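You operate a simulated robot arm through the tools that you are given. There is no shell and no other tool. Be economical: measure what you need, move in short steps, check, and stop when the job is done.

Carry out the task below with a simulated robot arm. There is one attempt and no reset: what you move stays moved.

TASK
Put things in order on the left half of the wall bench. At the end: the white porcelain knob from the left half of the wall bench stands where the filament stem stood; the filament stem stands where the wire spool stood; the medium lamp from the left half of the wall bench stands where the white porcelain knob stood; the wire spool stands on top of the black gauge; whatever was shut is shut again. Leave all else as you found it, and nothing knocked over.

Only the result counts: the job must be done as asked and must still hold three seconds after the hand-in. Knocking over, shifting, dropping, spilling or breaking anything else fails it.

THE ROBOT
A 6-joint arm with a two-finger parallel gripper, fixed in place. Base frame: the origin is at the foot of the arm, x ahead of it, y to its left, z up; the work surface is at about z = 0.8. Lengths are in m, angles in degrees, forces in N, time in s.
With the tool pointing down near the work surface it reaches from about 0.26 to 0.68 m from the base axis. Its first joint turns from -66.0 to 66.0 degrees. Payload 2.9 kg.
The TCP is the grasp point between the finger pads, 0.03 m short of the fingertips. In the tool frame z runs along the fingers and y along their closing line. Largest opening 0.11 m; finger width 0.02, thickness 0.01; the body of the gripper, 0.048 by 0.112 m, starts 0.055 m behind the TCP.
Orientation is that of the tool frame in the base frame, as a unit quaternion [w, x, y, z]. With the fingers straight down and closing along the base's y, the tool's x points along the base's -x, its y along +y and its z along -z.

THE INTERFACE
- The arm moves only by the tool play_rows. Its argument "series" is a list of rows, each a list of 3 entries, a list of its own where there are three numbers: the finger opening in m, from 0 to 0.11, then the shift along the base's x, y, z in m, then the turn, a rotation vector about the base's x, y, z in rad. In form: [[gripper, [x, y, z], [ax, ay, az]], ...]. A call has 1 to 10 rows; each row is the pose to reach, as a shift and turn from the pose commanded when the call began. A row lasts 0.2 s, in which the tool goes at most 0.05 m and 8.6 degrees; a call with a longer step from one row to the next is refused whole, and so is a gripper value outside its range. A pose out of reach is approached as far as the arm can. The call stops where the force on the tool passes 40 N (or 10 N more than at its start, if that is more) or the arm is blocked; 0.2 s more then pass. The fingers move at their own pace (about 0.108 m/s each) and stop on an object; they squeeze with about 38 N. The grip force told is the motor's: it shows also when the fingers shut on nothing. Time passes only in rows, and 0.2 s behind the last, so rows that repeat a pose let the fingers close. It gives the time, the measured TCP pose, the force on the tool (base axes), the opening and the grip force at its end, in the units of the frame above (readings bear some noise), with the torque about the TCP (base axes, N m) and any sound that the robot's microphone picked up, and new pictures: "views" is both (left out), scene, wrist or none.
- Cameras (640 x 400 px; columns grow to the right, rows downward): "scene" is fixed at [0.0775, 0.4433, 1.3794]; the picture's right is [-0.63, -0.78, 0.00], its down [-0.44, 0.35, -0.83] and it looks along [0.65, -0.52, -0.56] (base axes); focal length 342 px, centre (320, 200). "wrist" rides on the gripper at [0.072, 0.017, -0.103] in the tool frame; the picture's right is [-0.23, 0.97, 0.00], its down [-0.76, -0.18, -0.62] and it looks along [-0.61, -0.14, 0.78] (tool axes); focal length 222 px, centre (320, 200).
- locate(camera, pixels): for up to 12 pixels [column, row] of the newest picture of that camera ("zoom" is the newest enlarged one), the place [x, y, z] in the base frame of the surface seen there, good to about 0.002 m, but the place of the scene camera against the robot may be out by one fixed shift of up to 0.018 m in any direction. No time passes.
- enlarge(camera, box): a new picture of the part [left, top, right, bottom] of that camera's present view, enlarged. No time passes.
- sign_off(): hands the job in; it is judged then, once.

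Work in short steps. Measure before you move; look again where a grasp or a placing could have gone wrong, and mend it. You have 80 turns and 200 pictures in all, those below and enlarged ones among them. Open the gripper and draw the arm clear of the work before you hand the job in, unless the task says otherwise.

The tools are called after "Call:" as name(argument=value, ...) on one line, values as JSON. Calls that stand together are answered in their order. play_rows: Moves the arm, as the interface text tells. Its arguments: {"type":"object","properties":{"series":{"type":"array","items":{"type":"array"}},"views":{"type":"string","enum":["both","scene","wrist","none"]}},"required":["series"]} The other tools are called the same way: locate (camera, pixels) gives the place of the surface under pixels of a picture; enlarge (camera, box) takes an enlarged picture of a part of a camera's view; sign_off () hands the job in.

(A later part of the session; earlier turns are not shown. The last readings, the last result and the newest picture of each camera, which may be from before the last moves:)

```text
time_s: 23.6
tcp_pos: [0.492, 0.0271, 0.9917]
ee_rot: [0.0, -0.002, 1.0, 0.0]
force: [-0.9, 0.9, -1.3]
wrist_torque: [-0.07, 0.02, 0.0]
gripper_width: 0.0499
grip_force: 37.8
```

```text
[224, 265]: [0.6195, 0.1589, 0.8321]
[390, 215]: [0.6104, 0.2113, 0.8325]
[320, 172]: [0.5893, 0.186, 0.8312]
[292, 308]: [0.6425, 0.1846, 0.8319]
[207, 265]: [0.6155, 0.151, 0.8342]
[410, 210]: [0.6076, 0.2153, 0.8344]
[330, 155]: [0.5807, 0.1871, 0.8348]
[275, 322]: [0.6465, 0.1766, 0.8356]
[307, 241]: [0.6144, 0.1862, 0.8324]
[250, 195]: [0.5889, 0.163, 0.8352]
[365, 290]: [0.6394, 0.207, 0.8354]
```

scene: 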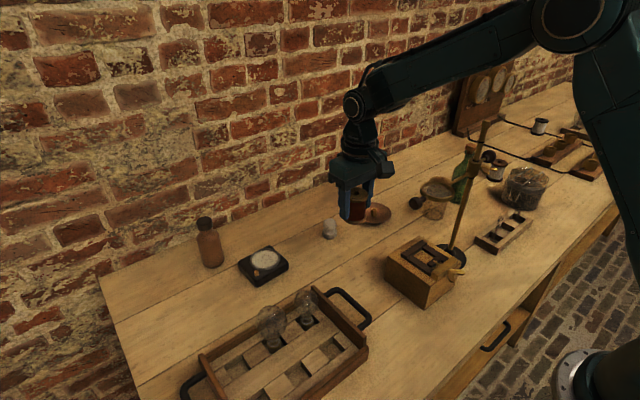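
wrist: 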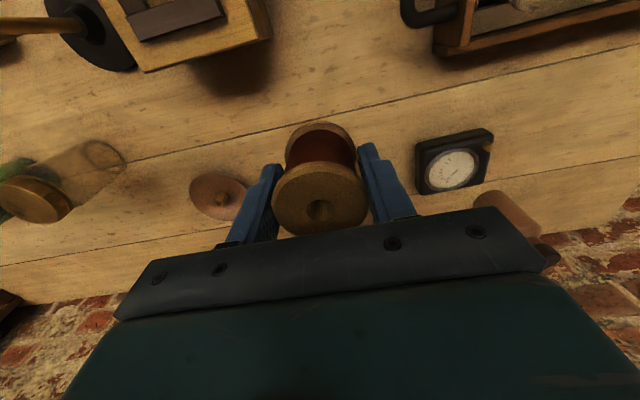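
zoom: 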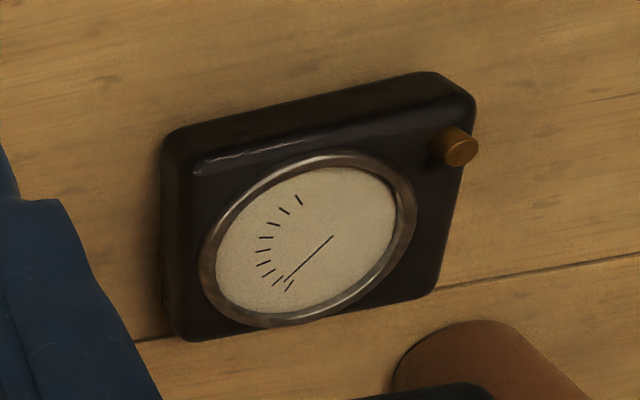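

Dial centre ≈ (0.6145, 0.185), glass z 0.832. I carry the spool above it.

Call:
play_rows(series=[[0.03, [0.03, 0.038, 0], [0, 0, 0]], [0.03, [0.06, 0.076, 0], [0, 0, 0]], [0.03, [0.09, 0.115, 0], [0, 0, 0]], [0.03, [0.12, 0.154, 0], [0, 0, 0]], [0.03, [0.12, 0.154, -0.03], [0, 0, 0]], [0.03, [0.12, 0.154, -0.07], [0, 0, 0]], [0.03, [0.12, 0.154, -0.09], [0, 0, 0]], [0.03, [0.12, 0.154, -0.09], [0, 0, 0]]])

```text
time_s: 25.4
tcp_pos: [0.6139, 0.1863, 0.903]
ee_rot: [0.0, -0.001, 1.0, 0.0]
force: [-0.2, 0.8, -2.1]
wrist_torque: [-0.01, -0.01, 0.02]
gripper_width: 0.0499
grip_force: 38.2
```

scene: 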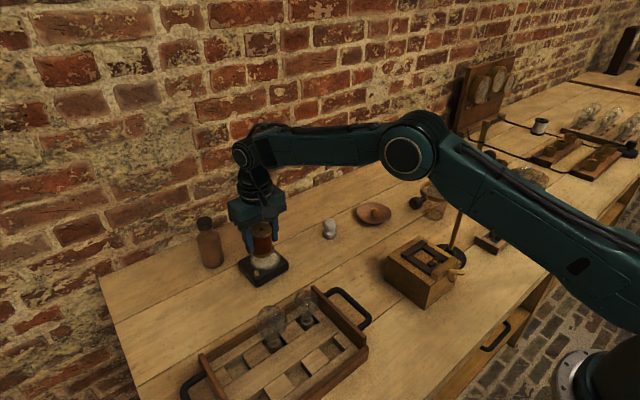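
wrist: 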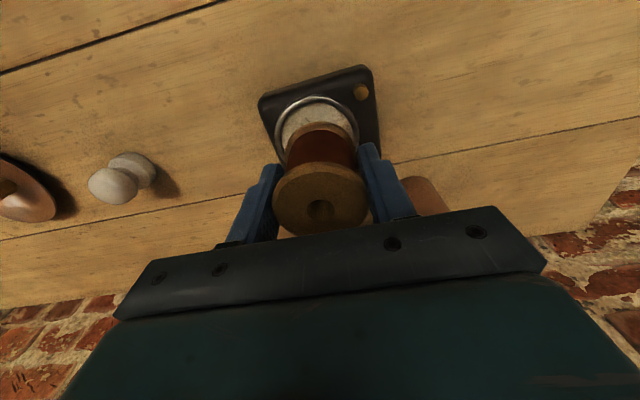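

Alignment looks good. I lower onto the dial, watching force.

Call:
play_rows(series=[[0.03, [0, -0.001, -0.015], [0, 0, 0]], [0.03, [0, -0.001, -0.024], [0, 0, 0]], [0.03, [0, -0.001, -0.027], [0, 0, 0]], [0.03, [0, -0.001, -0.028], [0, 0, 0]]])

```text
time_s: 26.4
tcp_pos: [0.6155, 0.184, 0.8762]
ee_rot: [0.0, -0.002, 1.0, 0.0]
force: [-0.2, -0.5, -2.6]
wrist_torque: [0.02, -0.02, -0.01]
gripper_width: 0.0498
grip_force: 37.9
```

scene: 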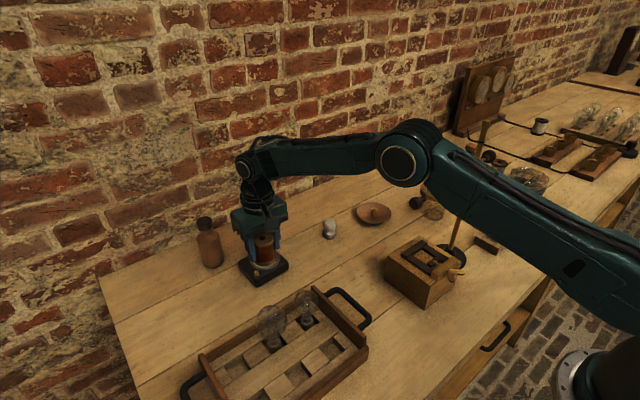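
wrist: 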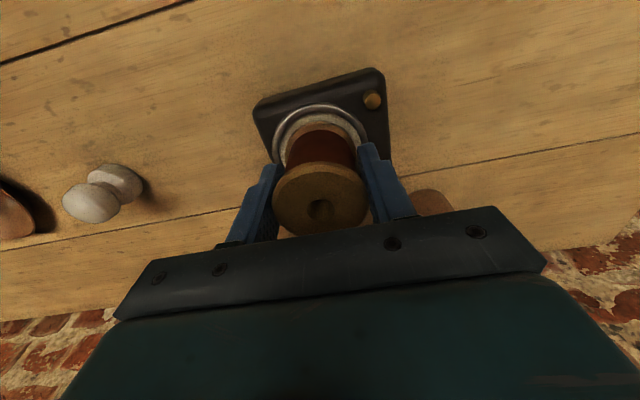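

Call:
enlarge(camera="wrist", box=[240, 60, 400, 180])

Call:
enlarge(camera="scene", box=[225, 200, 305, 290])

```text
3.33 times, centred on (320, 120) of wrist
```

zoom: 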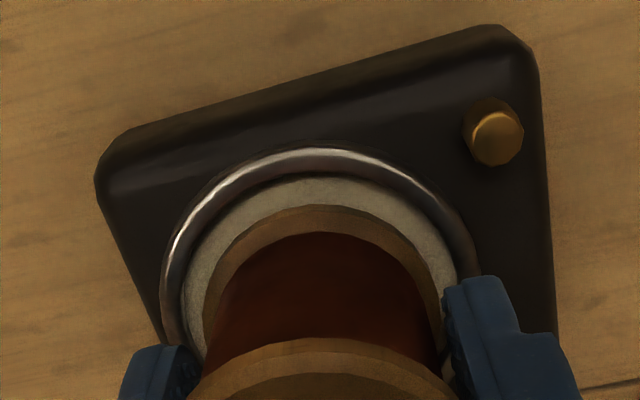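

```text
4.44 times, centred on (265, 245) of scene
```

zoom: 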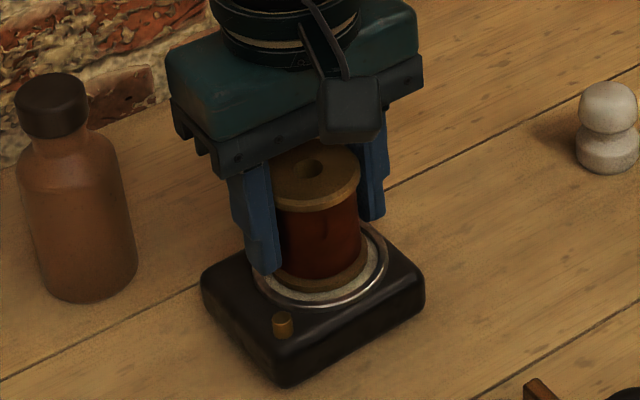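

Spool base is well centred inside the bezel with a couple of mm to go. Lower gently, then release.

Call:
play_rows(series=[[0.03, [0, 0, -0.001], [0, 0, 0]], [0.03, [0, 0, -0.002], [0, 0, 0]], [0.03, [0, 0, -0.003], [0, 0, 0]]], views="none")

```text
time_s: 27.2
tcp_pos: [0.6145, 0.1837, 0.8746]
ee_rot: [0.002, -0.001, 1.0, 0.001]
force: [1.2, -0.7, 5.4]
wrist_torque: [-0.05, 0.1, -0.01]
gripper_width: 0.0502
grip_force: 37.7
```

Contact made (force went from −2.6 to +5.4 N). Open slowly and rise.

Call:
play_rows(series=[[0.055, [0, 0, -0.002], [0, 0, 0]], [0.07, [0, 0, -0.002], [0, 0, 0]], [0.08, [0, 0, -0.002], [0, 0, 0]], [0.08, [0, 0, 0.02], [0, 0, 0]], [0.08, [0, 0, 0.06], [0, 0, 0]], [0.08, [0, 0, 0.1], [0, 0, 0]], [0.08, [-0.02, 0, 0.14], [0, 0, 0]], [0.08, [-0.04, 0, 0.18], [0, 0, 0]]])

```text
time_s: 29.0
tcp_pos: [0.5763, 0.1829, 1.0519]
ee_rot: [-0.001, -0.002, 1.0, 0.0]
force: [-0.3, -0.1, -0.6]
wrist_torque: [-0.03, 0.0, 0.0]
gripper_width: 0.0801
grip_force: 0.0
```

scene: 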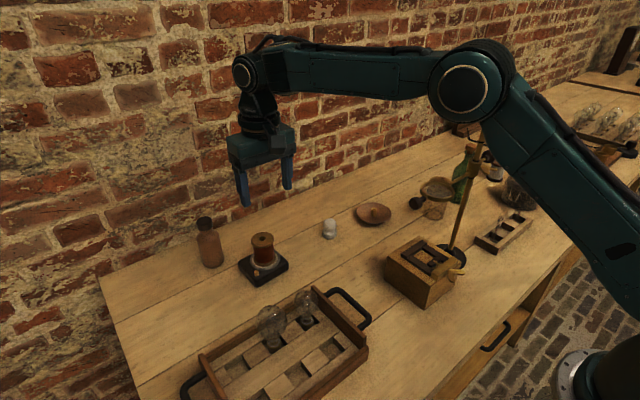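
wrist: 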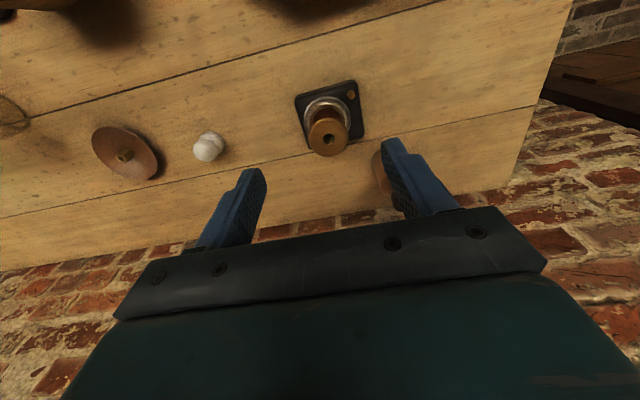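

The spool stands on the gauge. Now I travel high (z≈1.24) over to the rack with the filament stem.

Call:
play_rows(series=[[0.08, [-0.015, -0.01, 0.045], [0, 0, 0]], [0.08, [-0.03, -0.02, 0.09], [0, 0, 0]], [0.08, [-0.045, -0.03, 0.135], [0, 0, 0]], [0.08, [-0.07, -0.05, 0.17], [0, 0, 0]], [0.08, [-0.1, -0.08, 0.19], [0, 0, 0]], [0.08, [-0.13, -0.115, 0.19], [0, 0, 0]], [0.08, [-0.16, -0.15, 0.19], [0, 0, 0]], [0.08, [-0.19, -0.185, 0.19], [0, 0, 0]], [0.08, [-0.22, -0.22, 0.19], [0, 0, 0]], [0.08, [-0.24, -0.26, 0.19], [0, 0, 0]]], views="none")

Call:
play_rows(series=[[0.08, [-0.01, -0.04, 0], [0, 0, 0]], [0.08, [-0.02, -0.08, 0], [0, 0, 0]], [0.08, [-0.03, -0.12, 0], [0, 0, 0]], [0.08, [-0.04, -0.16, 0], [0, 0, 0]], [0.08, [-0.05, -0.2, 0], [0, 0, 0]], [0.08, [-0.05, -0.21, 0], [0, 0, 0]]])

```text
time_s: 31.2
tcp_pos: [0.3327, -0.0789, 1.2451]
ee_rot: [-0.001, -0.003, 1.0, 0.001]
force: [0.6, -0.1, 1.2]
wrist_torque: [-0.02, -0.03, -0.01]
gripper_width: 0.08
grip_force: 0.0
```

```text
time_s: 32.6
tcp_pos: [0.2846, -0.2863, 1.244]
ee_rot: [-0.001, -0.002, 1.0, 0.0]
force: [0.7, -0.1, 0.6]
wrist_torque: [-0.01, 0.03, 0.02]
gripper_width: 0.08
grip_force: 0.0
```

scene: 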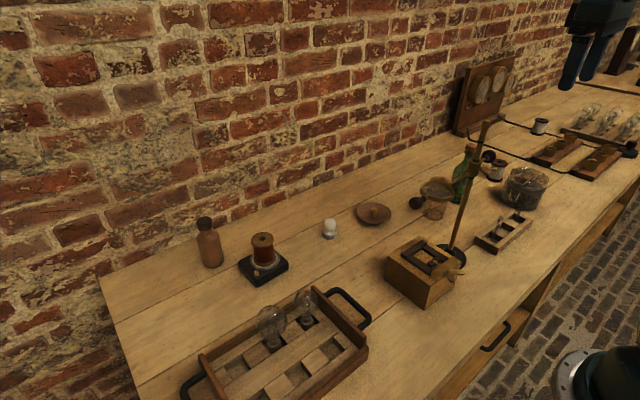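
wrist: 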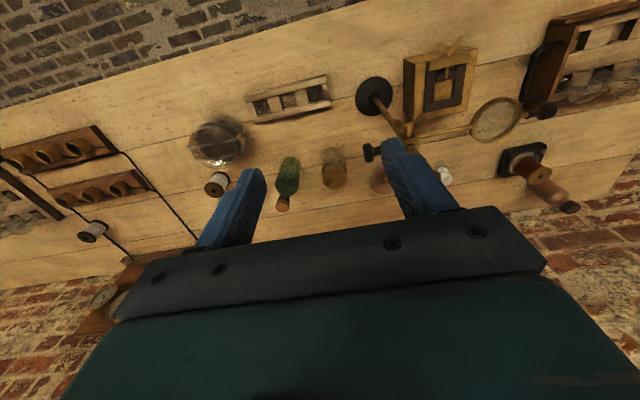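

Rack at (287,100); black knob of the stand at (372,152). I enlarge and locate.

Call:
enlarge(camera="wrist", box=[240, 65, 340, 135])

Call:
enlarge(camera="wrist", box=[180, 100, 430, 220])

Call:
locate(camera="wrist", pixels=[[371, 154], [383, 146], [390, 120], [374, 96], [328, 95], [324, 78], [246, 98], [252, 122], [217, 140], [334, 168], [312, 97], [398, 130]])

```text
5.71 times, centred on (290, 100) of wrist
```

zoom: 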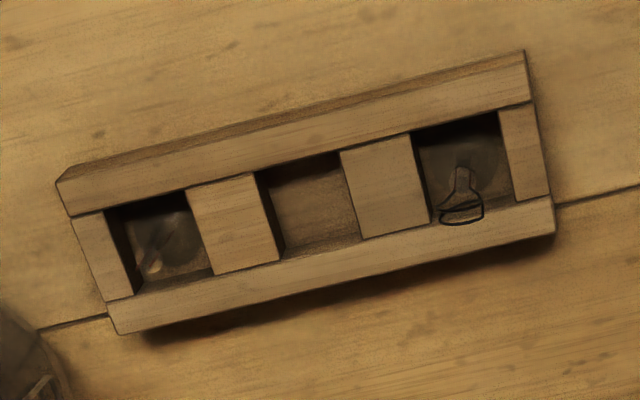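

```text
2.56 times, centred on (305, 160) of wrist
```

zoom: 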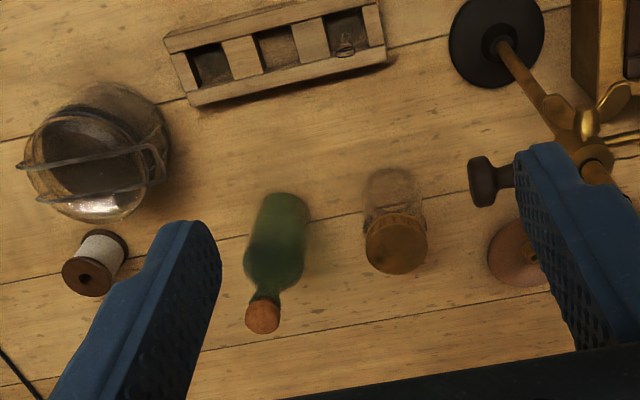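

```text
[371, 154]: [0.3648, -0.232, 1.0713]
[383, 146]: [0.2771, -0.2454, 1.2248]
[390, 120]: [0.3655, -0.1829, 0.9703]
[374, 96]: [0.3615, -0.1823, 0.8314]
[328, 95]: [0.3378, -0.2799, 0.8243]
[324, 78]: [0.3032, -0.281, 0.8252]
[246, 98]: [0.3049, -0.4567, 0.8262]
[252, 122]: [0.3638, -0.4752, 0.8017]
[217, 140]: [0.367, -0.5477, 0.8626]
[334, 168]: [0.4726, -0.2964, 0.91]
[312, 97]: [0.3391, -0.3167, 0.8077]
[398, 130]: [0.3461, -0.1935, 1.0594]
```

Stem stands at about (0.328,−0.305), top z≈0.90; its loop is wide along y, so I'll grip along x. I rotate the tool +90° high above it (camera goes to the −y side, away from the stand).

Call:
play_rows(series=[[0.08, [0, -0.004, 0], [0, 0, 0.15]], [0.08, [0, -0.008, 0], [0, 0, 0.3]], [0.08, [0.01, -0.012, 0], [0, 0, 0.45]], [0.08, [0.015, -0.016, 0], [0, 0, 0.6]], [0.08, [0.02, -0.02, 0], [0, 0, 0.75]], [0.08, [0.025, -0.02, 0], [0, 0, 0.9]], [0.08, [0.03, -0.02, 0], [0, 0, 1.05]], [0.08, [0.035, -0.02, 0], [0, 0, 1.2]], [0.08, [0.04, -0.02, 0], [0, 0, 1.35]], [0.08, [0.043, -0.02, 0], [0, 0, 1.5]]], views="none")

Call:
play_rows(series=[[0.08, [0, 0, -0.03], [0, 0, 0.07]], [0.08, [0, 0, -0.07], [0, 0, 0.07]], [0.08, [0, 0, -0.1], [0, 0, 0.07]], [0.08, [0, 0, -0.1], [0, 0, 0.07]]])

```text
time_s: 34.8
tcp_pos: [0.3277, -0.3056, 1.2438]
ee_rot: [-0.002, -0.684, 0.73, 0.001]
force: [0.4, 0.0, -0.1]
wrist_torque: [0.04, 0.04, 0.01]
gripper_width: 0.0799
grip_force: 0.0
```

```text
time_s: 35.8
tcp_pos: [0.3268, -0.3055, 1.1416]
ee_rot: [0.0, 0.707, -0.707, 0.0]
force: [0.9, 1.0, 0.6]
wrist_torque: [0.0, 0.0, 0.01]
gripper_width: 0.08
grip_force: 0.1
```

scene: 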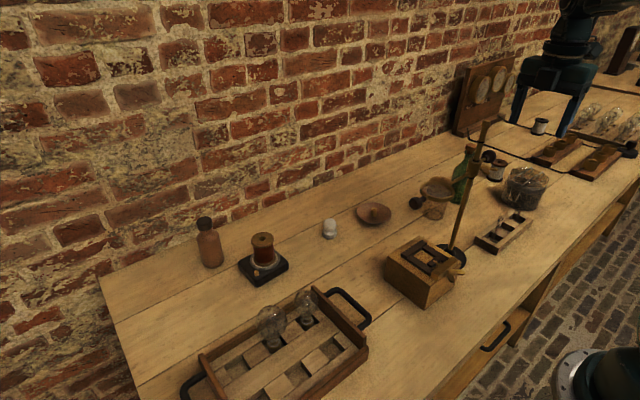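
wrist: 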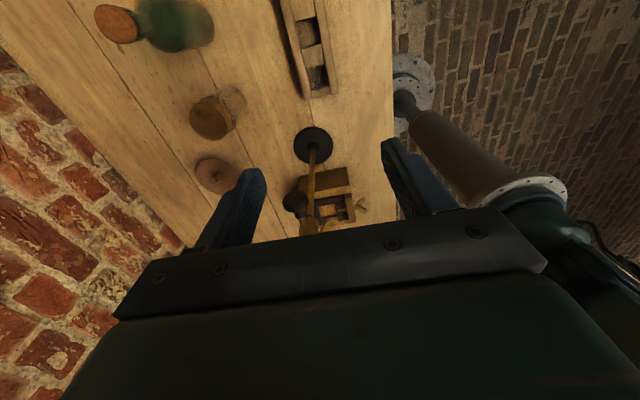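

The stem is under the tool. I descend to z≈0.96 with a slight 7° lean away from the stand and look.

Call:
play_rows(series=[[0.06, [0, 0, -0.03], [0.06, 0, 0]], [0.06, [0, 0, -0.07], [0.12, 0, 0]], [0.06, [0, 0, -0.11], [0.12, 0, 0]], [0.06, [0, 0, -0.15], [0.12, 0, 0]], [0.06, [0, 0, -0.18], [0.12, 0, 0]], [0.06, [0, 0, -0.18], [0.12, 0, 0]]])

```text
time_s: 37.2
tcp_pos: [0.3298, -0.3077, 0.9621]
ee_rot: [0.043, -0.706, 0.706, 0.043]
force: [-0.7, -0.3, 0.0]
wrist_torque: [-0.02, 0.01, 0.0]
gripper_width: 0.0601
grip_force: 0.0
```

scene: 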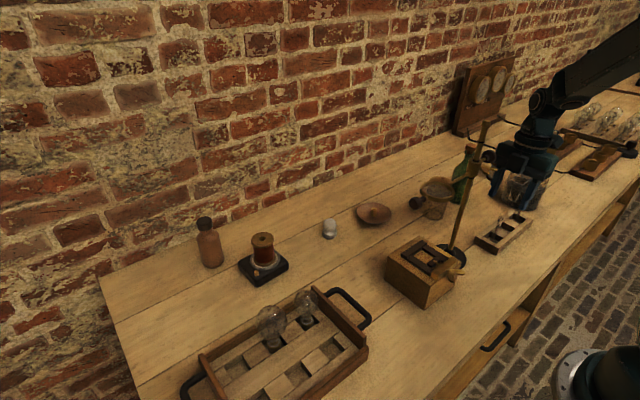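
wrist: 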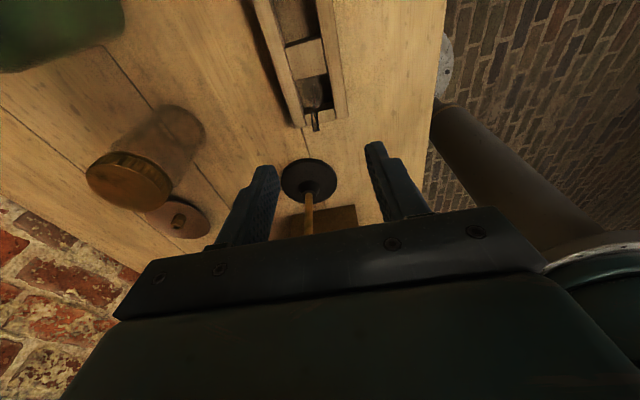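

Call:
enlarge(camera="wrist", box=[260, 50, 370, 150])

Call:
enlarge(camera="scene", box=[450, 100, 580, 260])

Call:
locate(camera="wrist", pixels=[[313, 125], [313, 90], [318, 85], [312, 107], [296, 122], [343, 115]])

```text
4.00 times, centred on (315, 100) of wrist
```

zoom: 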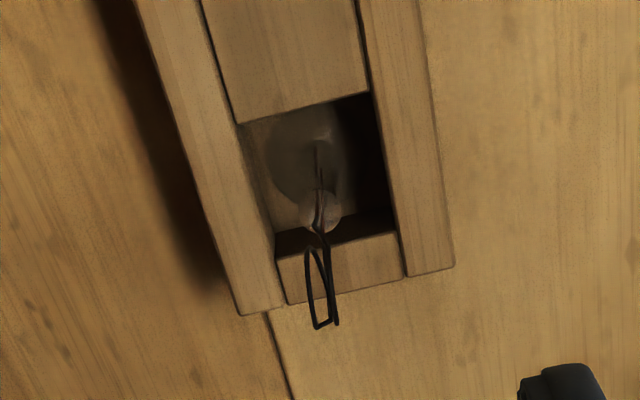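

```text
2.50 times, centred on (515, 180) of scene
```

zoom: 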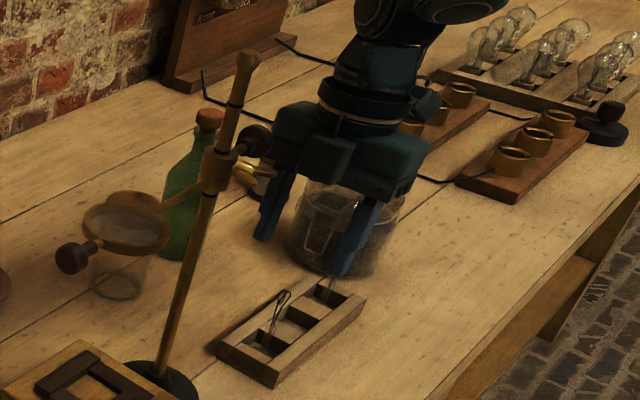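

```text
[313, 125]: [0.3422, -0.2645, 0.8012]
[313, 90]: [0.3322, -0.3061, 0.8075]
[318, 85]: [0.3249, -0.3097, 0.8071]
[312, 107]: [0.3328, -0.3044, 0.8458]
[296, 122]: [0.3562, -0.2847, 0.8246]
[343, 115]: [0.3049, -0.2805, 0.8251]
```

Stem centre ≈ (0.330,−0.3055); the glass reaches z≈0.85 and rack rails 0.825. I descend so tips stay just above the rails.

Call:
play_rows(series=[[0.05, [0.001, 0, -0.03], [0, 0, 0]], [0.05, [0.001, 0, -0.06], [0, 0, 0]], [0.05, [0.001, 0, -0.085], [0, 0, 0]], [0.05, [0.001, 0, -0.1], [0, 0, 0]], [0.05, [0.001, 0, -0.1025], [0, 0, 0]], [0.05, [0.001, 0, -0.1025], [0, 0, 0]]])

```text
time_s: 38.6
tcp_pos: [0.3285, -0.3074, 0.8599]
ee_rot: [-0.042, 0.706, -0.705, -0.042]
force: [-1.0, 0.1, 0.6]
wrist_torque: [-0.02, -0.02, -0.02]
gripper_width: 0.05
grip_force: 0.0
```

scene: 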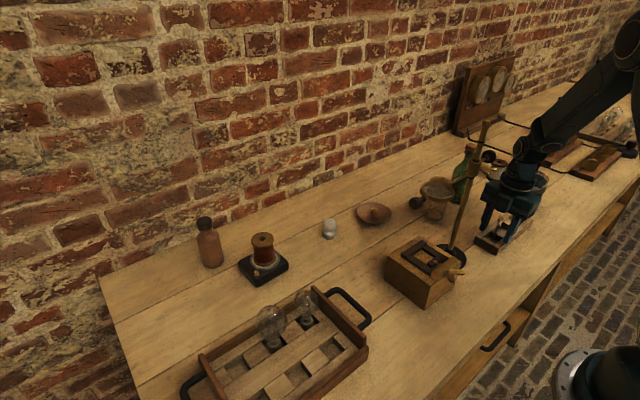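
wrist: 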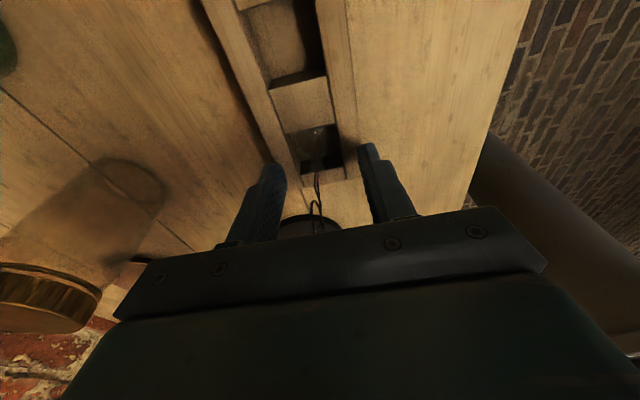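

Call:
enlarge(camera="wrist", box=[250, 100, 400, 240])

Call:
enlarge(camera="scene", box=[440, 110, 570, 270])

```text
2.86 times, centred on (325, 170) of wrist
```

zoom: 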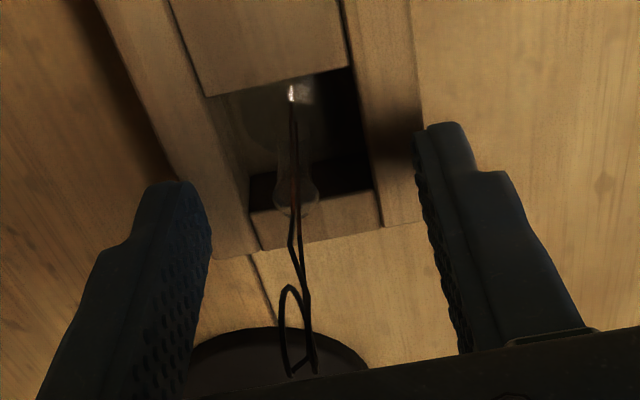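

```text
2.50 times, centred on (505, 190) of scene
```

zoom: 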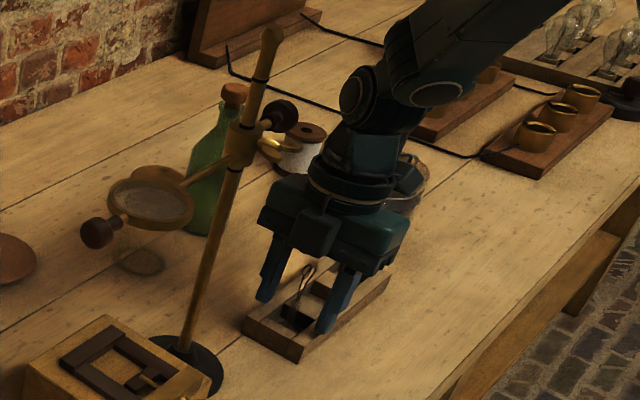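

The stem is slightly left (+x) of centre (297 vs 320 in zoom). I shift +4 mm in x, close, and lift a bit.

Call:
play_rows(series=[[0.05, [0.004, 0, 0], [0, 0, 0]], [0.03, [0.004, 0, 0], [0, 0, 0]], [0.005, [0.004, 0, 0], [0, 0, 0]], [0.005, [0.004, 0, 0], [0, 0, 0]], [0.005, [0.004, 0, 0.01], [0, 0, 0]]])

```text
time_s: 39.8
tcp_pos: [0.3327, -0.3075, 0.8696]
ee_rot: [-0.042, 0.706, -0.705, -0.042]
force: [0.0, 0.0, -0.1]
wrist_torque: [0.0, 0.01, -0.02]
gripper_width: 0.008
grip_force: 14.0
```

scene: 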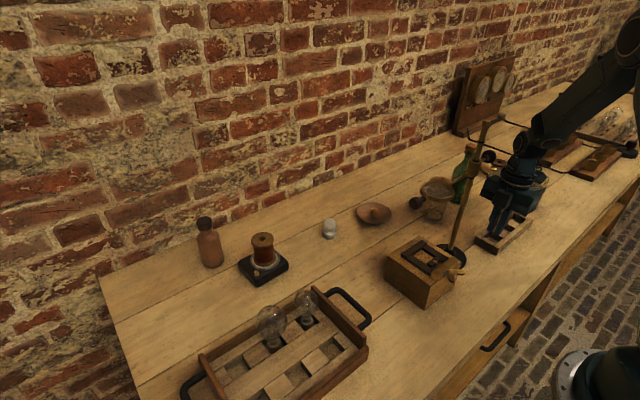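
wrist: 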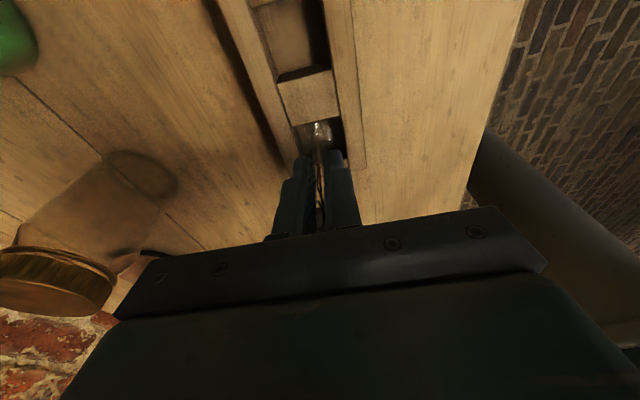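

Grip holds at 8 mm. I lift straight up.

Call:
play_rows(series=[[0.003, [0, 0, 0.01], [0, 0, 0]], [0.003, [0, 0, 0.04], [0, 0, 0]], [0.003, [0, 0, 0.08], [0, 0, 0]], [0.003, [0, 0, 0.12], [0, 0, 0]], [0.003, [0, 0, 0.16], [0, 0, 0]]])

Call:
enlarge(camera="wrist", box=[250, 80, 390, 220])

Call:
enlarge(camera="scene", box=[440, 110, 570, 270])

```text
time_s: 41.0
tcp_pos: [0.3324, -0.3051, 1.0306]
ee_rot: [-0.042, 0.706, -0.705, -0.043]
force: [0.9, 0.3, -0.1]
wrist_torque: [0.02, -0.02, 0.02]
gripper_width: 0.0077
grip_force: 13.9
```

scene: 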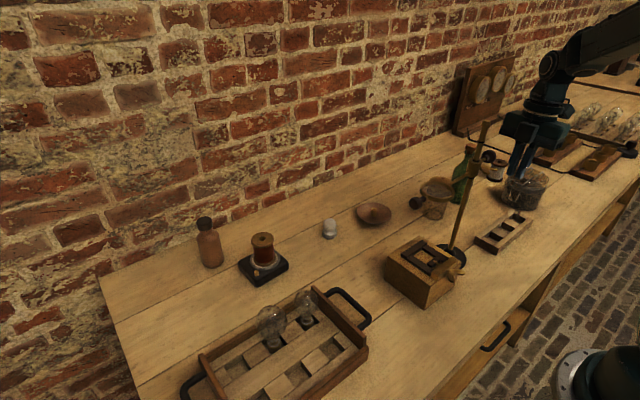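
wrist: 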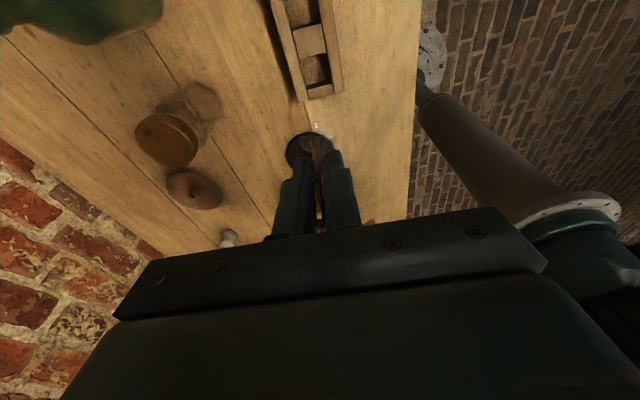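

```text
2.86 times, centred on (320, 150) of wrist
```

zoom: 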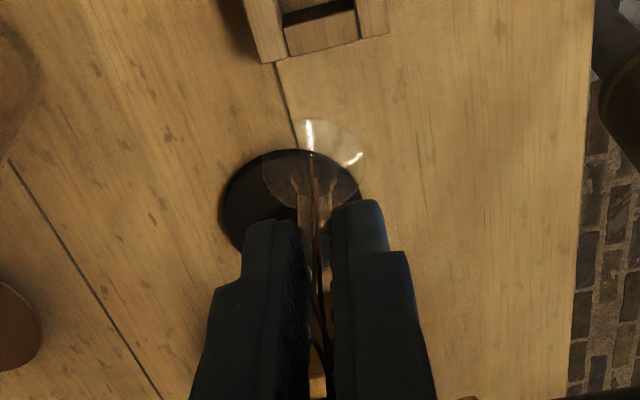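

```text
2.50 times, centred on (505, 190) of scene
```

zoom: 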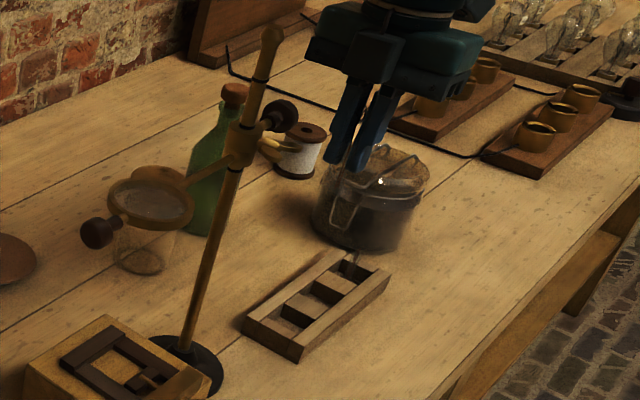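

Stem is held upright with its flared foot visible. I raise to z≈1.235 and carry it around the stand toward the old spool place (0.495, 0.031).

Call:
play_rows(series=[[0.003, [-0.01, 0, 0.045], [0, 0, 0]], [0.003, [-0.02, 0, 0.09], [0, 0, 0]], [0.003, [-0.03, 0, 0.135], [0, 0, 0]], [0.003, [-0.03, 0, 0.18], [0, 0, 0]], [0.003, [-0.03, 0.02, 0.206], [0, 0, 0]], [0.003, [-0.03, 0.065, 0.206], [0, 0, 0]], [0.003, [-0.025, 0.11, 0.206], [0, 0, 0]], [0.003, [-0.015, 0.155, 0.206], [0, 0, 0]], [0.003, [0, 0.2, 0.206], [0, 0, 0]], [0.003, [0.02, 0.24, 0.206], [0, 0, 0]]], views="scene")

Call:
play_rows(series=[[0.003, [0.02, 0.035, 0], [0, 0, 0]], [0.003, [0.05, 0.07, 0], [0, 0, 0]], [0.003, [0.095, 0.0865, 0], [0, 0, 0]], [0.003, [0.14, 0.0965, 0], [0, 0, 0]], [0.003, [0.14, 0.0965, -0.04], [0, 0, 0]], [0.003, [0.14, 0.0965, -0.085], [0, 0, 0]], [0.003, [0.14, 0.0965, -0.13], [0, 0, 0]], [0.003, [0.14, 0.0965, -0.175], [0, 0, 0]], [0.003, [0.14, 0.0965, -0.22], [0, 0, 0]], [0.003, [0.14, 0.0965, -0.26], [0, 0, 0]]])

```text
time_s: 43.2
tcp_pos: [0.3507, -0.0627, 1.2302]
ee_rot: [0.042, -0.705, 0.707, 0.041]
force: [0.6, -0.4, 0.0]
wrist_torque: [-0.03, -0.02, 0.03]
gripper_width: 0.0076
grip_force: 13.4
out of reach, approached as far as the arm can: row 4, 5, 6, 7, 8, 9, 10
```

scene: 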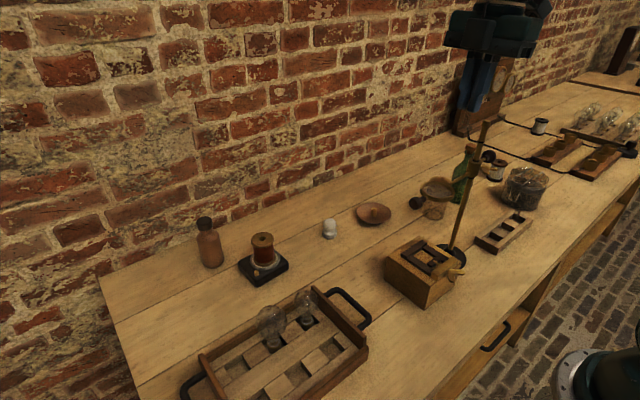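

```text
time_s: 45.4
tcp_pos: [0.4885, 0.0312, 0.9704]
ee_rot: [-0.042, 0.706, -0.706, -0.042]
force: [0.0, -1.3, -0.9]
wrist_torque: [-0.01, 0.02, -0.01]
gripper_width: 0.0078
grip_force: 14.2
out of reach, approached as far as the arm can: row 2, 3, 4, 5
```

scene: 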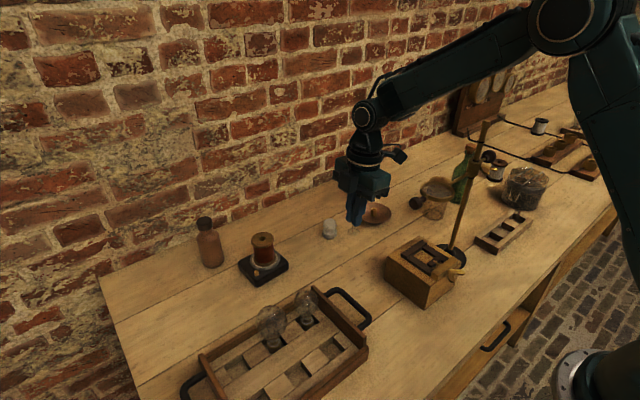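
wrist: 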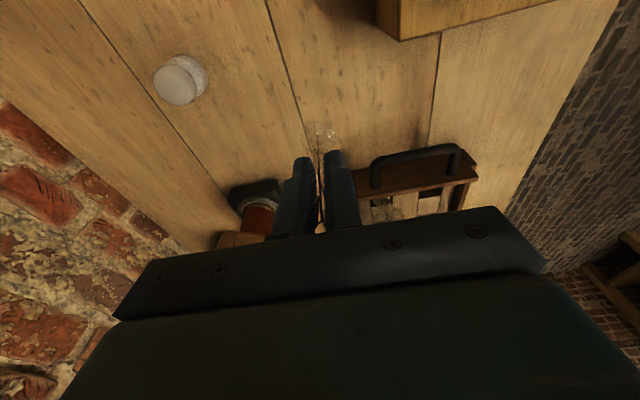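

Stem is above the spot. I check it and correct x by a few mm while lowering.

Call:
play_rows(series=[[0.003, [0.005, 0, -0.03], [0, 0, 0]], [0.003, [0.005, 0, -0.06], [0, 0, 0]], [0.003, [0.005, 0, -0.09], [0, 0, 0]], [0.003, [0.005, 0, -0.1], [0, 0, 0]], [0.003, [0.005, 0, -0.1], [0, 0, 0]]])

Call:
enlarge(camera="wrist", box=[260, 80, 380, 220])

Call:
enlarge(camera="scene", box=[300, 190, 400, 300])

```text
time_s: 46.6
tcp_pos: [0.4956, 0.0321, 0.8682]
ee_rot: [-0.043, 0.707, -0.705, -0.042]
force: [-0.1, -0.1, -0.4]
wrist_torque: [0.0, 0.01, 0.0]
gripper_width: 0.008
grip_force: 13.9
```

scene: 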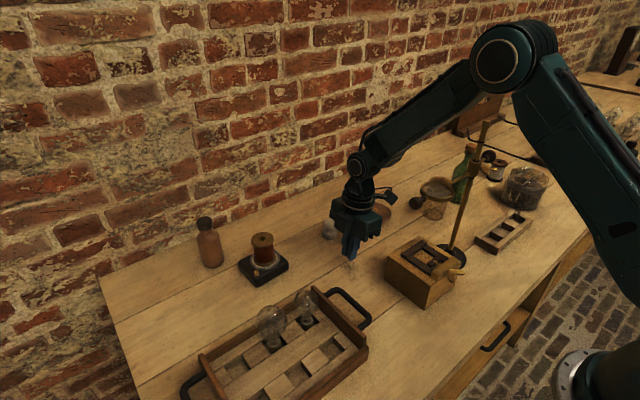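
wrist: 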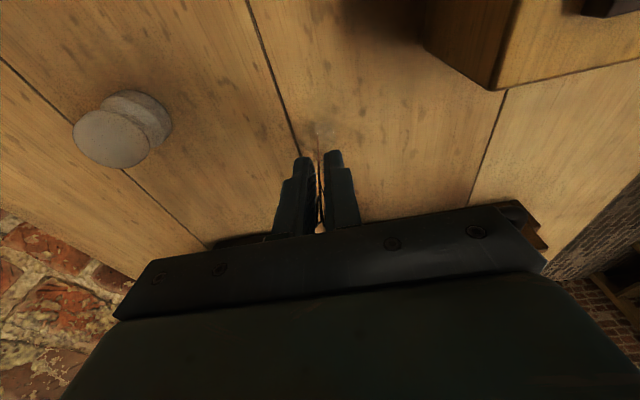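

```text
2.86 times, centred on (320, 150) of wrist
```

zoom: 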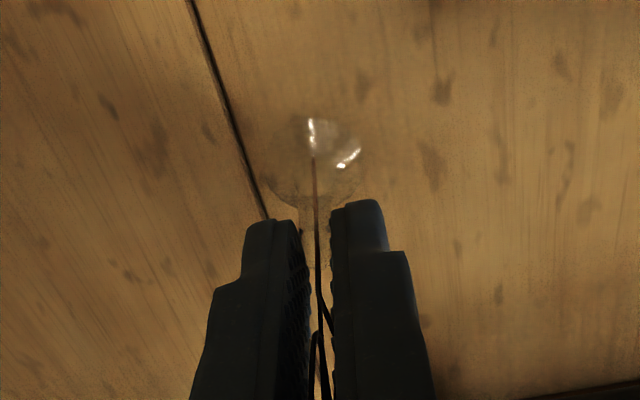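

```text
3.64 times, centred on (350, 245) of scene
```

zoom: 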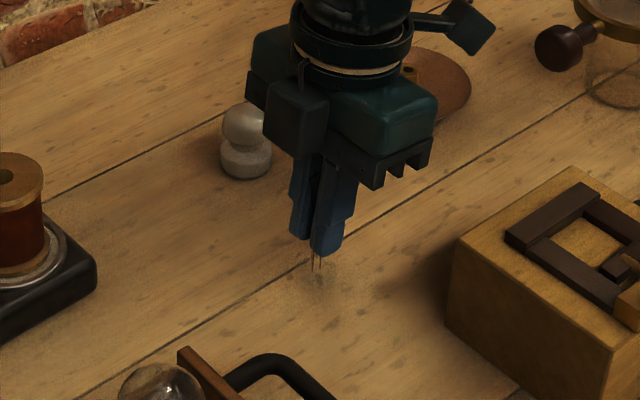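

Lower gently to near the table.

Call:
play_rows(series=[[0.003, [-0.001, 0, -0.006], [0, 0, 0]], [0.003, [-0.001, 0, -0.01], [0, 0, 0]], [0.003, [-0.001, 0, -0.0115], [0, 0, 0]], [0.003, [-0.001, 0, -0.0125], [0, 0, 0]]], views="none")

```text
time_s: 47.6
tcp_pos: [0.4958, 0.0305, 0.8563]
ee_rot: [-0.042, 0.707, -0.705, -0.042]
force: [-2.5, 0.7, 9.1]
wrist_torque: [0.07, 0.12, 0.01]
gripper_width: 0.0076
grip_force: 14.4
```

Contact (9 N). I ease off 1 mm while opening slowly and look.

Call:
play_rows(series=[[0.003, [0, 0, 0.001], [0, 0, 0]], [0.01, [0, 0, 0.001], [0, 0, 0]], [0.014, [0, 0, 0.001], [0, 0, 0]], [0.03, [0, 0, 0.001], [0, 0, 0]], [0.05, [0, 0, 0.001], [0, 0, 0]], [0.05, [0, 0, 0.001], [0, 0, 0]]])

Call:
enlarge(camera="wrist", box=[250, 80, 390, 240])

Call:
enlarge(camera="scene", box=[300, 190, 400, 300])

```text
time_s: 49.0
tcp_pos: [0.4941, 0.0309, 0.8572]
ee_rot: [-0.043, 0.706, -0.705, -0.043]
force: [-0.3, 0.2, 0.0]
wrist_torque: [-0.01, -0.01, 0.02]
gripper_width: 0.0501
grip_force: 0.1
```

scene: 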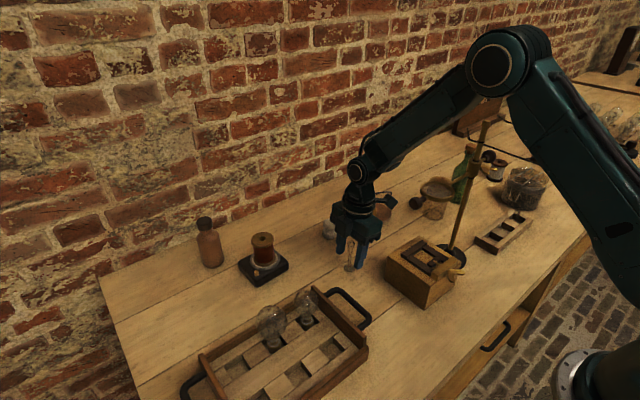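
wrist: 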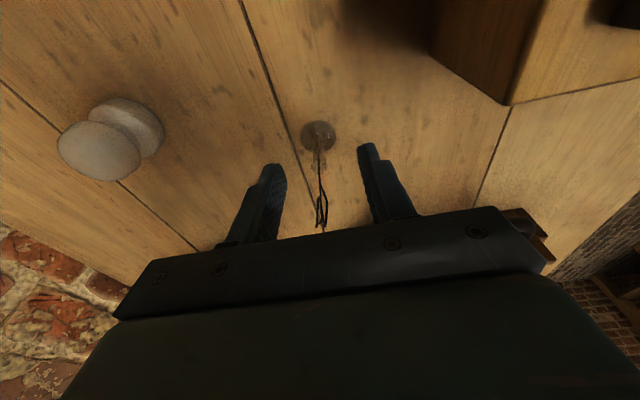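

```text
2.50 times, centred on (320, 160) of wrist
```

zoom: 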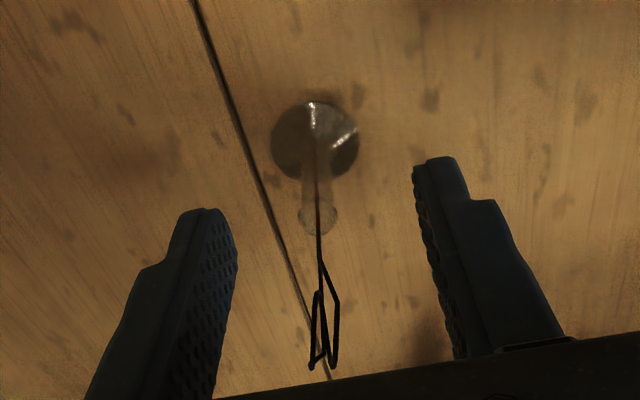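

```text
3.64 times, centred on (350, 245) of scene
```

zoom: 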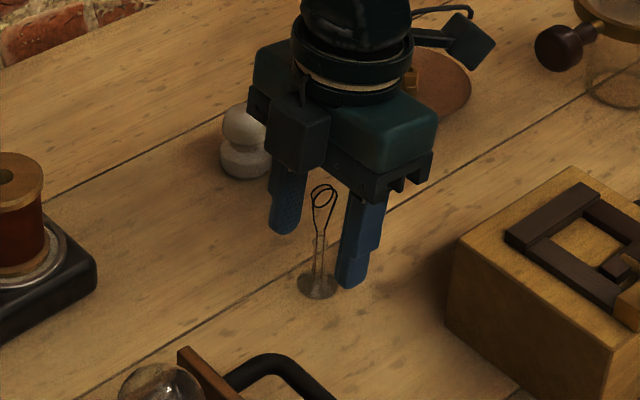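

Stem stands upright on the old spool spot. I confirm its location, rise vertically, and move over the knob keeping this orientation.

Call:
locate(camera="zoom", pixels=[[316, 290]])

Call:
locate(camera="wrist", pixels=[[318, 136], [306, 136], [331, 136], [319, 148], [318, 122]])

Call:
play_rows(series=[[0.05, [0, 0, 0.03], [0, 0, 0]], [0.05, [0, 0, 0.07], [0, 0, 0]], [0.06, [0, 0, 0.11], [0, 0, 0]], [0.07, [0, 0, 0.15], [0, 0, 0]], [0.08, [0.035, -0.01, 0.17], [0, 0, 0]], [0.08, [0.075, -0.02, 0.17], [0, 0, 0]], [0.08, [0.113, -0.036, 0.17], [0, 0, 0]], [0.08, [0.113, -0.036, 0.14], [0, 0, 0]], [0.08, [0.113, -0.036, 0.14], [0, 0, 0]]])

```text
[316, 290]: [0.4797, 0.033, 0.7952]
```

```text
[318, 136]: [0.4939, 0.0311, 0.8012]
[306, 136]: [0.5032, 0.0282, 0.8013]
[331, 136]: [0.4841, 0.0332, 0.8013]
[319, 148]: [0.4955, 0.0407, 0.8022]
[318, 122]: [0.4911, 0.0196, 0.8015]
```

```text
time_s: 51.0
tcp_pos: [0.6056, -0.0041, 0.9956]
ee_rot: [-0.042, 0.707, -0.705, -0.043]
force: [-0.5, 0.2, 0.0]
wrist_torque: [-0.03, -0.01, 0.02]
gripper_width: 0.0801
grip_force: 0.0
```

scene: 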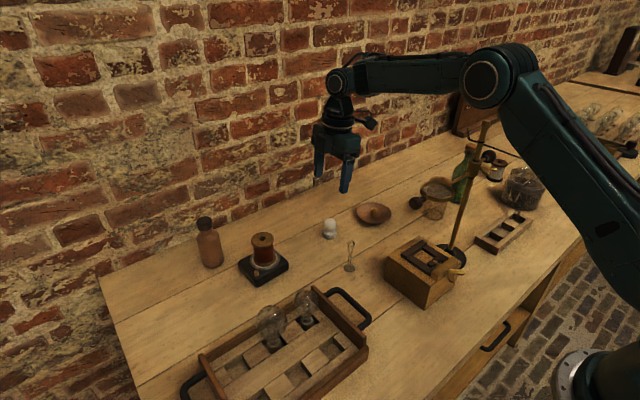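
wrist: 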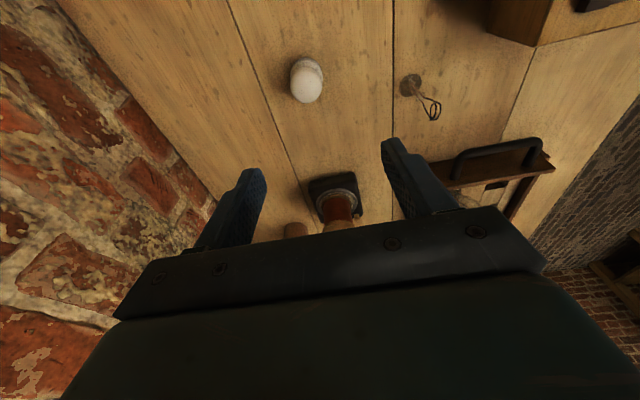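

Stem center measures (0.494, 0.031), as wanted. Now measure the knob at (307,80) in the wrist view.

Call:
enlarge(camera="wrist", box=[270, 40, 350, 120])

Call:
locate(camera="wrist", pixels=[[292, 72], [319, 68], [304, 58], [307, 86], [293, 85], [322, 84], [308, 100], [290, 76]])

Call:
enlarge(camera="scene", box=[310, 205, 370, 285])

```text
5.00 times, centred on (310, 80) of wrist
```

zoom: 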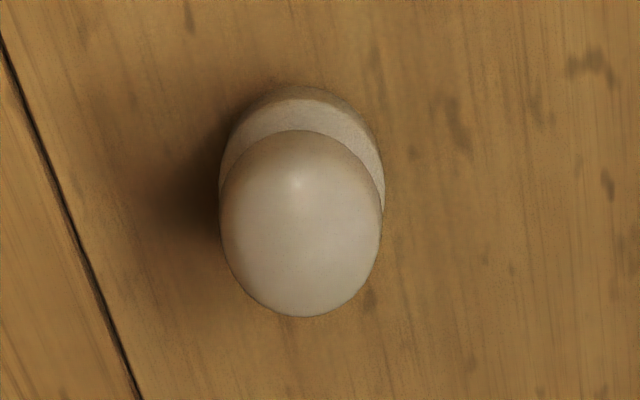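

```text
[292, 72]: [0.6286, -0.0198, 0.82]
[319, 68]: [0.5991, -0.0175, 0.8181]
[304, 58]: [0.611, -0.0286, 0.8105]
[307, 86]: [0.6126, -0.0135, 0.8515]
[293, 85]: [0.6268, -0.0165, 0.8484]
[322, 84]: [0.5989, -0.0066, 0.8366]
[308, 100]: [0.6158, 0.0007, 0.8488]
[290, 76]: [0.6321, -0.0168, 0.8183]
```

```text
5.00 times, centred on (340, 245) of scene
```

zoom: 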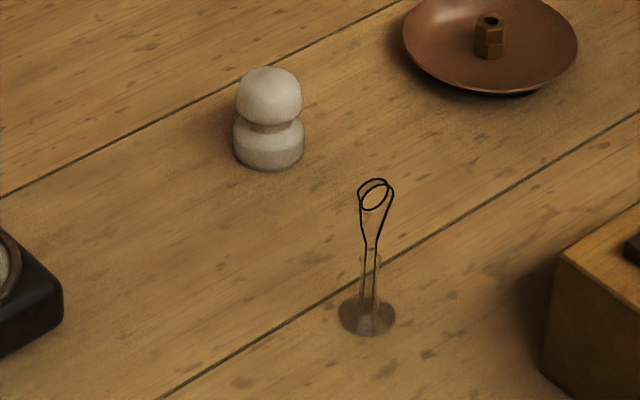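

Knob centre ≈ (0.6135, −0.009), top z 0.8515, base ø 0.036. I descend with tips at neck level and check centring.

Call:
play_rows(series=[[0.07, [0.0075, -0.007, -0.03], [0, 0, 0]], [0.065, [0.0075, -0.007, -0.07], [0, 0, 0]], [0.065, [0.0075, -0.007, -0.105], [0, 0, 0]], [0.065, [0.0075, -0.007, -0.13], [0, 0, 0]], [0.065, [0.0075, -0.007, -0.141], [0, 0, 0]], [0.065, [0.0075, -0.007, -0.141], [0, 0, 0]]])

Call:
enlarge(camera="wrist", box=[240, 80, 400, 220])

Call:
enlarge(camera="scene", box=[290, 150, 390, 270])

```text
time_s: 52.4
tcp_pos: [0.6145, -0.0104, 0.8559]
ee_rot: [-0.043, 0.707, -0.705, -0.043]
force: [1.0, 0.1, -0.8]
wrist_torque: [0.01, 0.03, -0.01]
gripper_width: 0.0651
grip_force: 0.1
```

scene: 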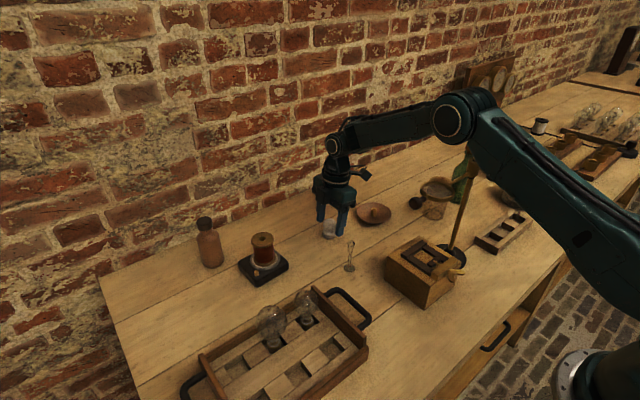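
wrist: 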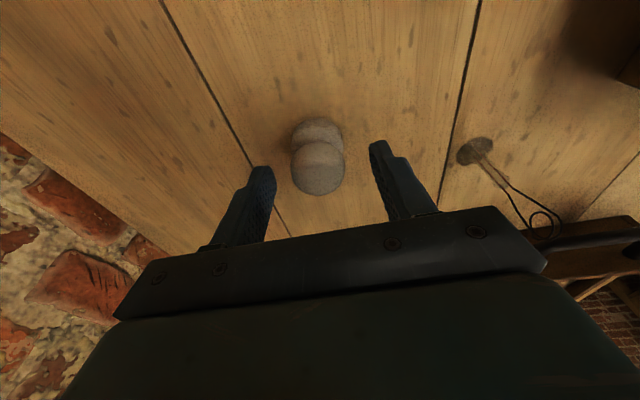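

```text
2.86 times, centred on (320, 150) of wrist
```

zoom: 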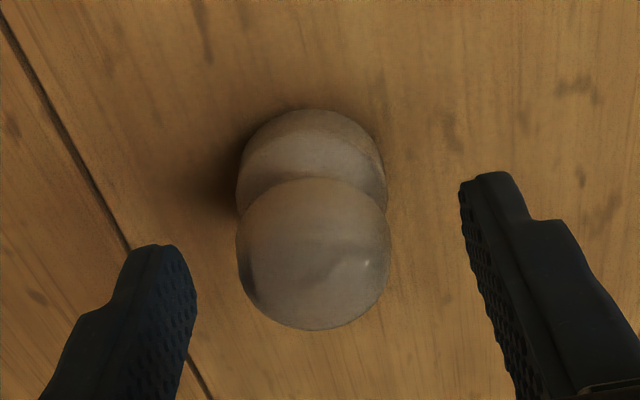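

```text
3.33 times, centred on (340, 210) of scene
```

zoom: 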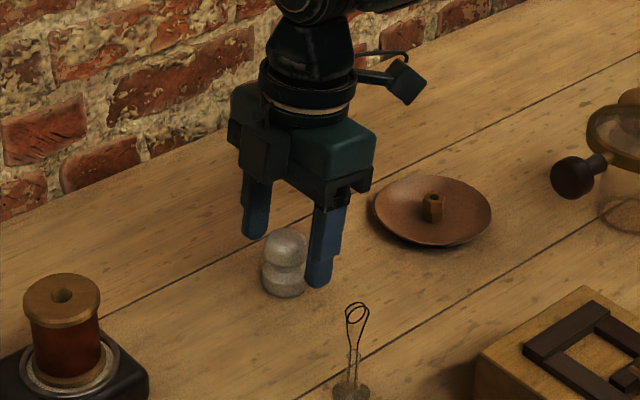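

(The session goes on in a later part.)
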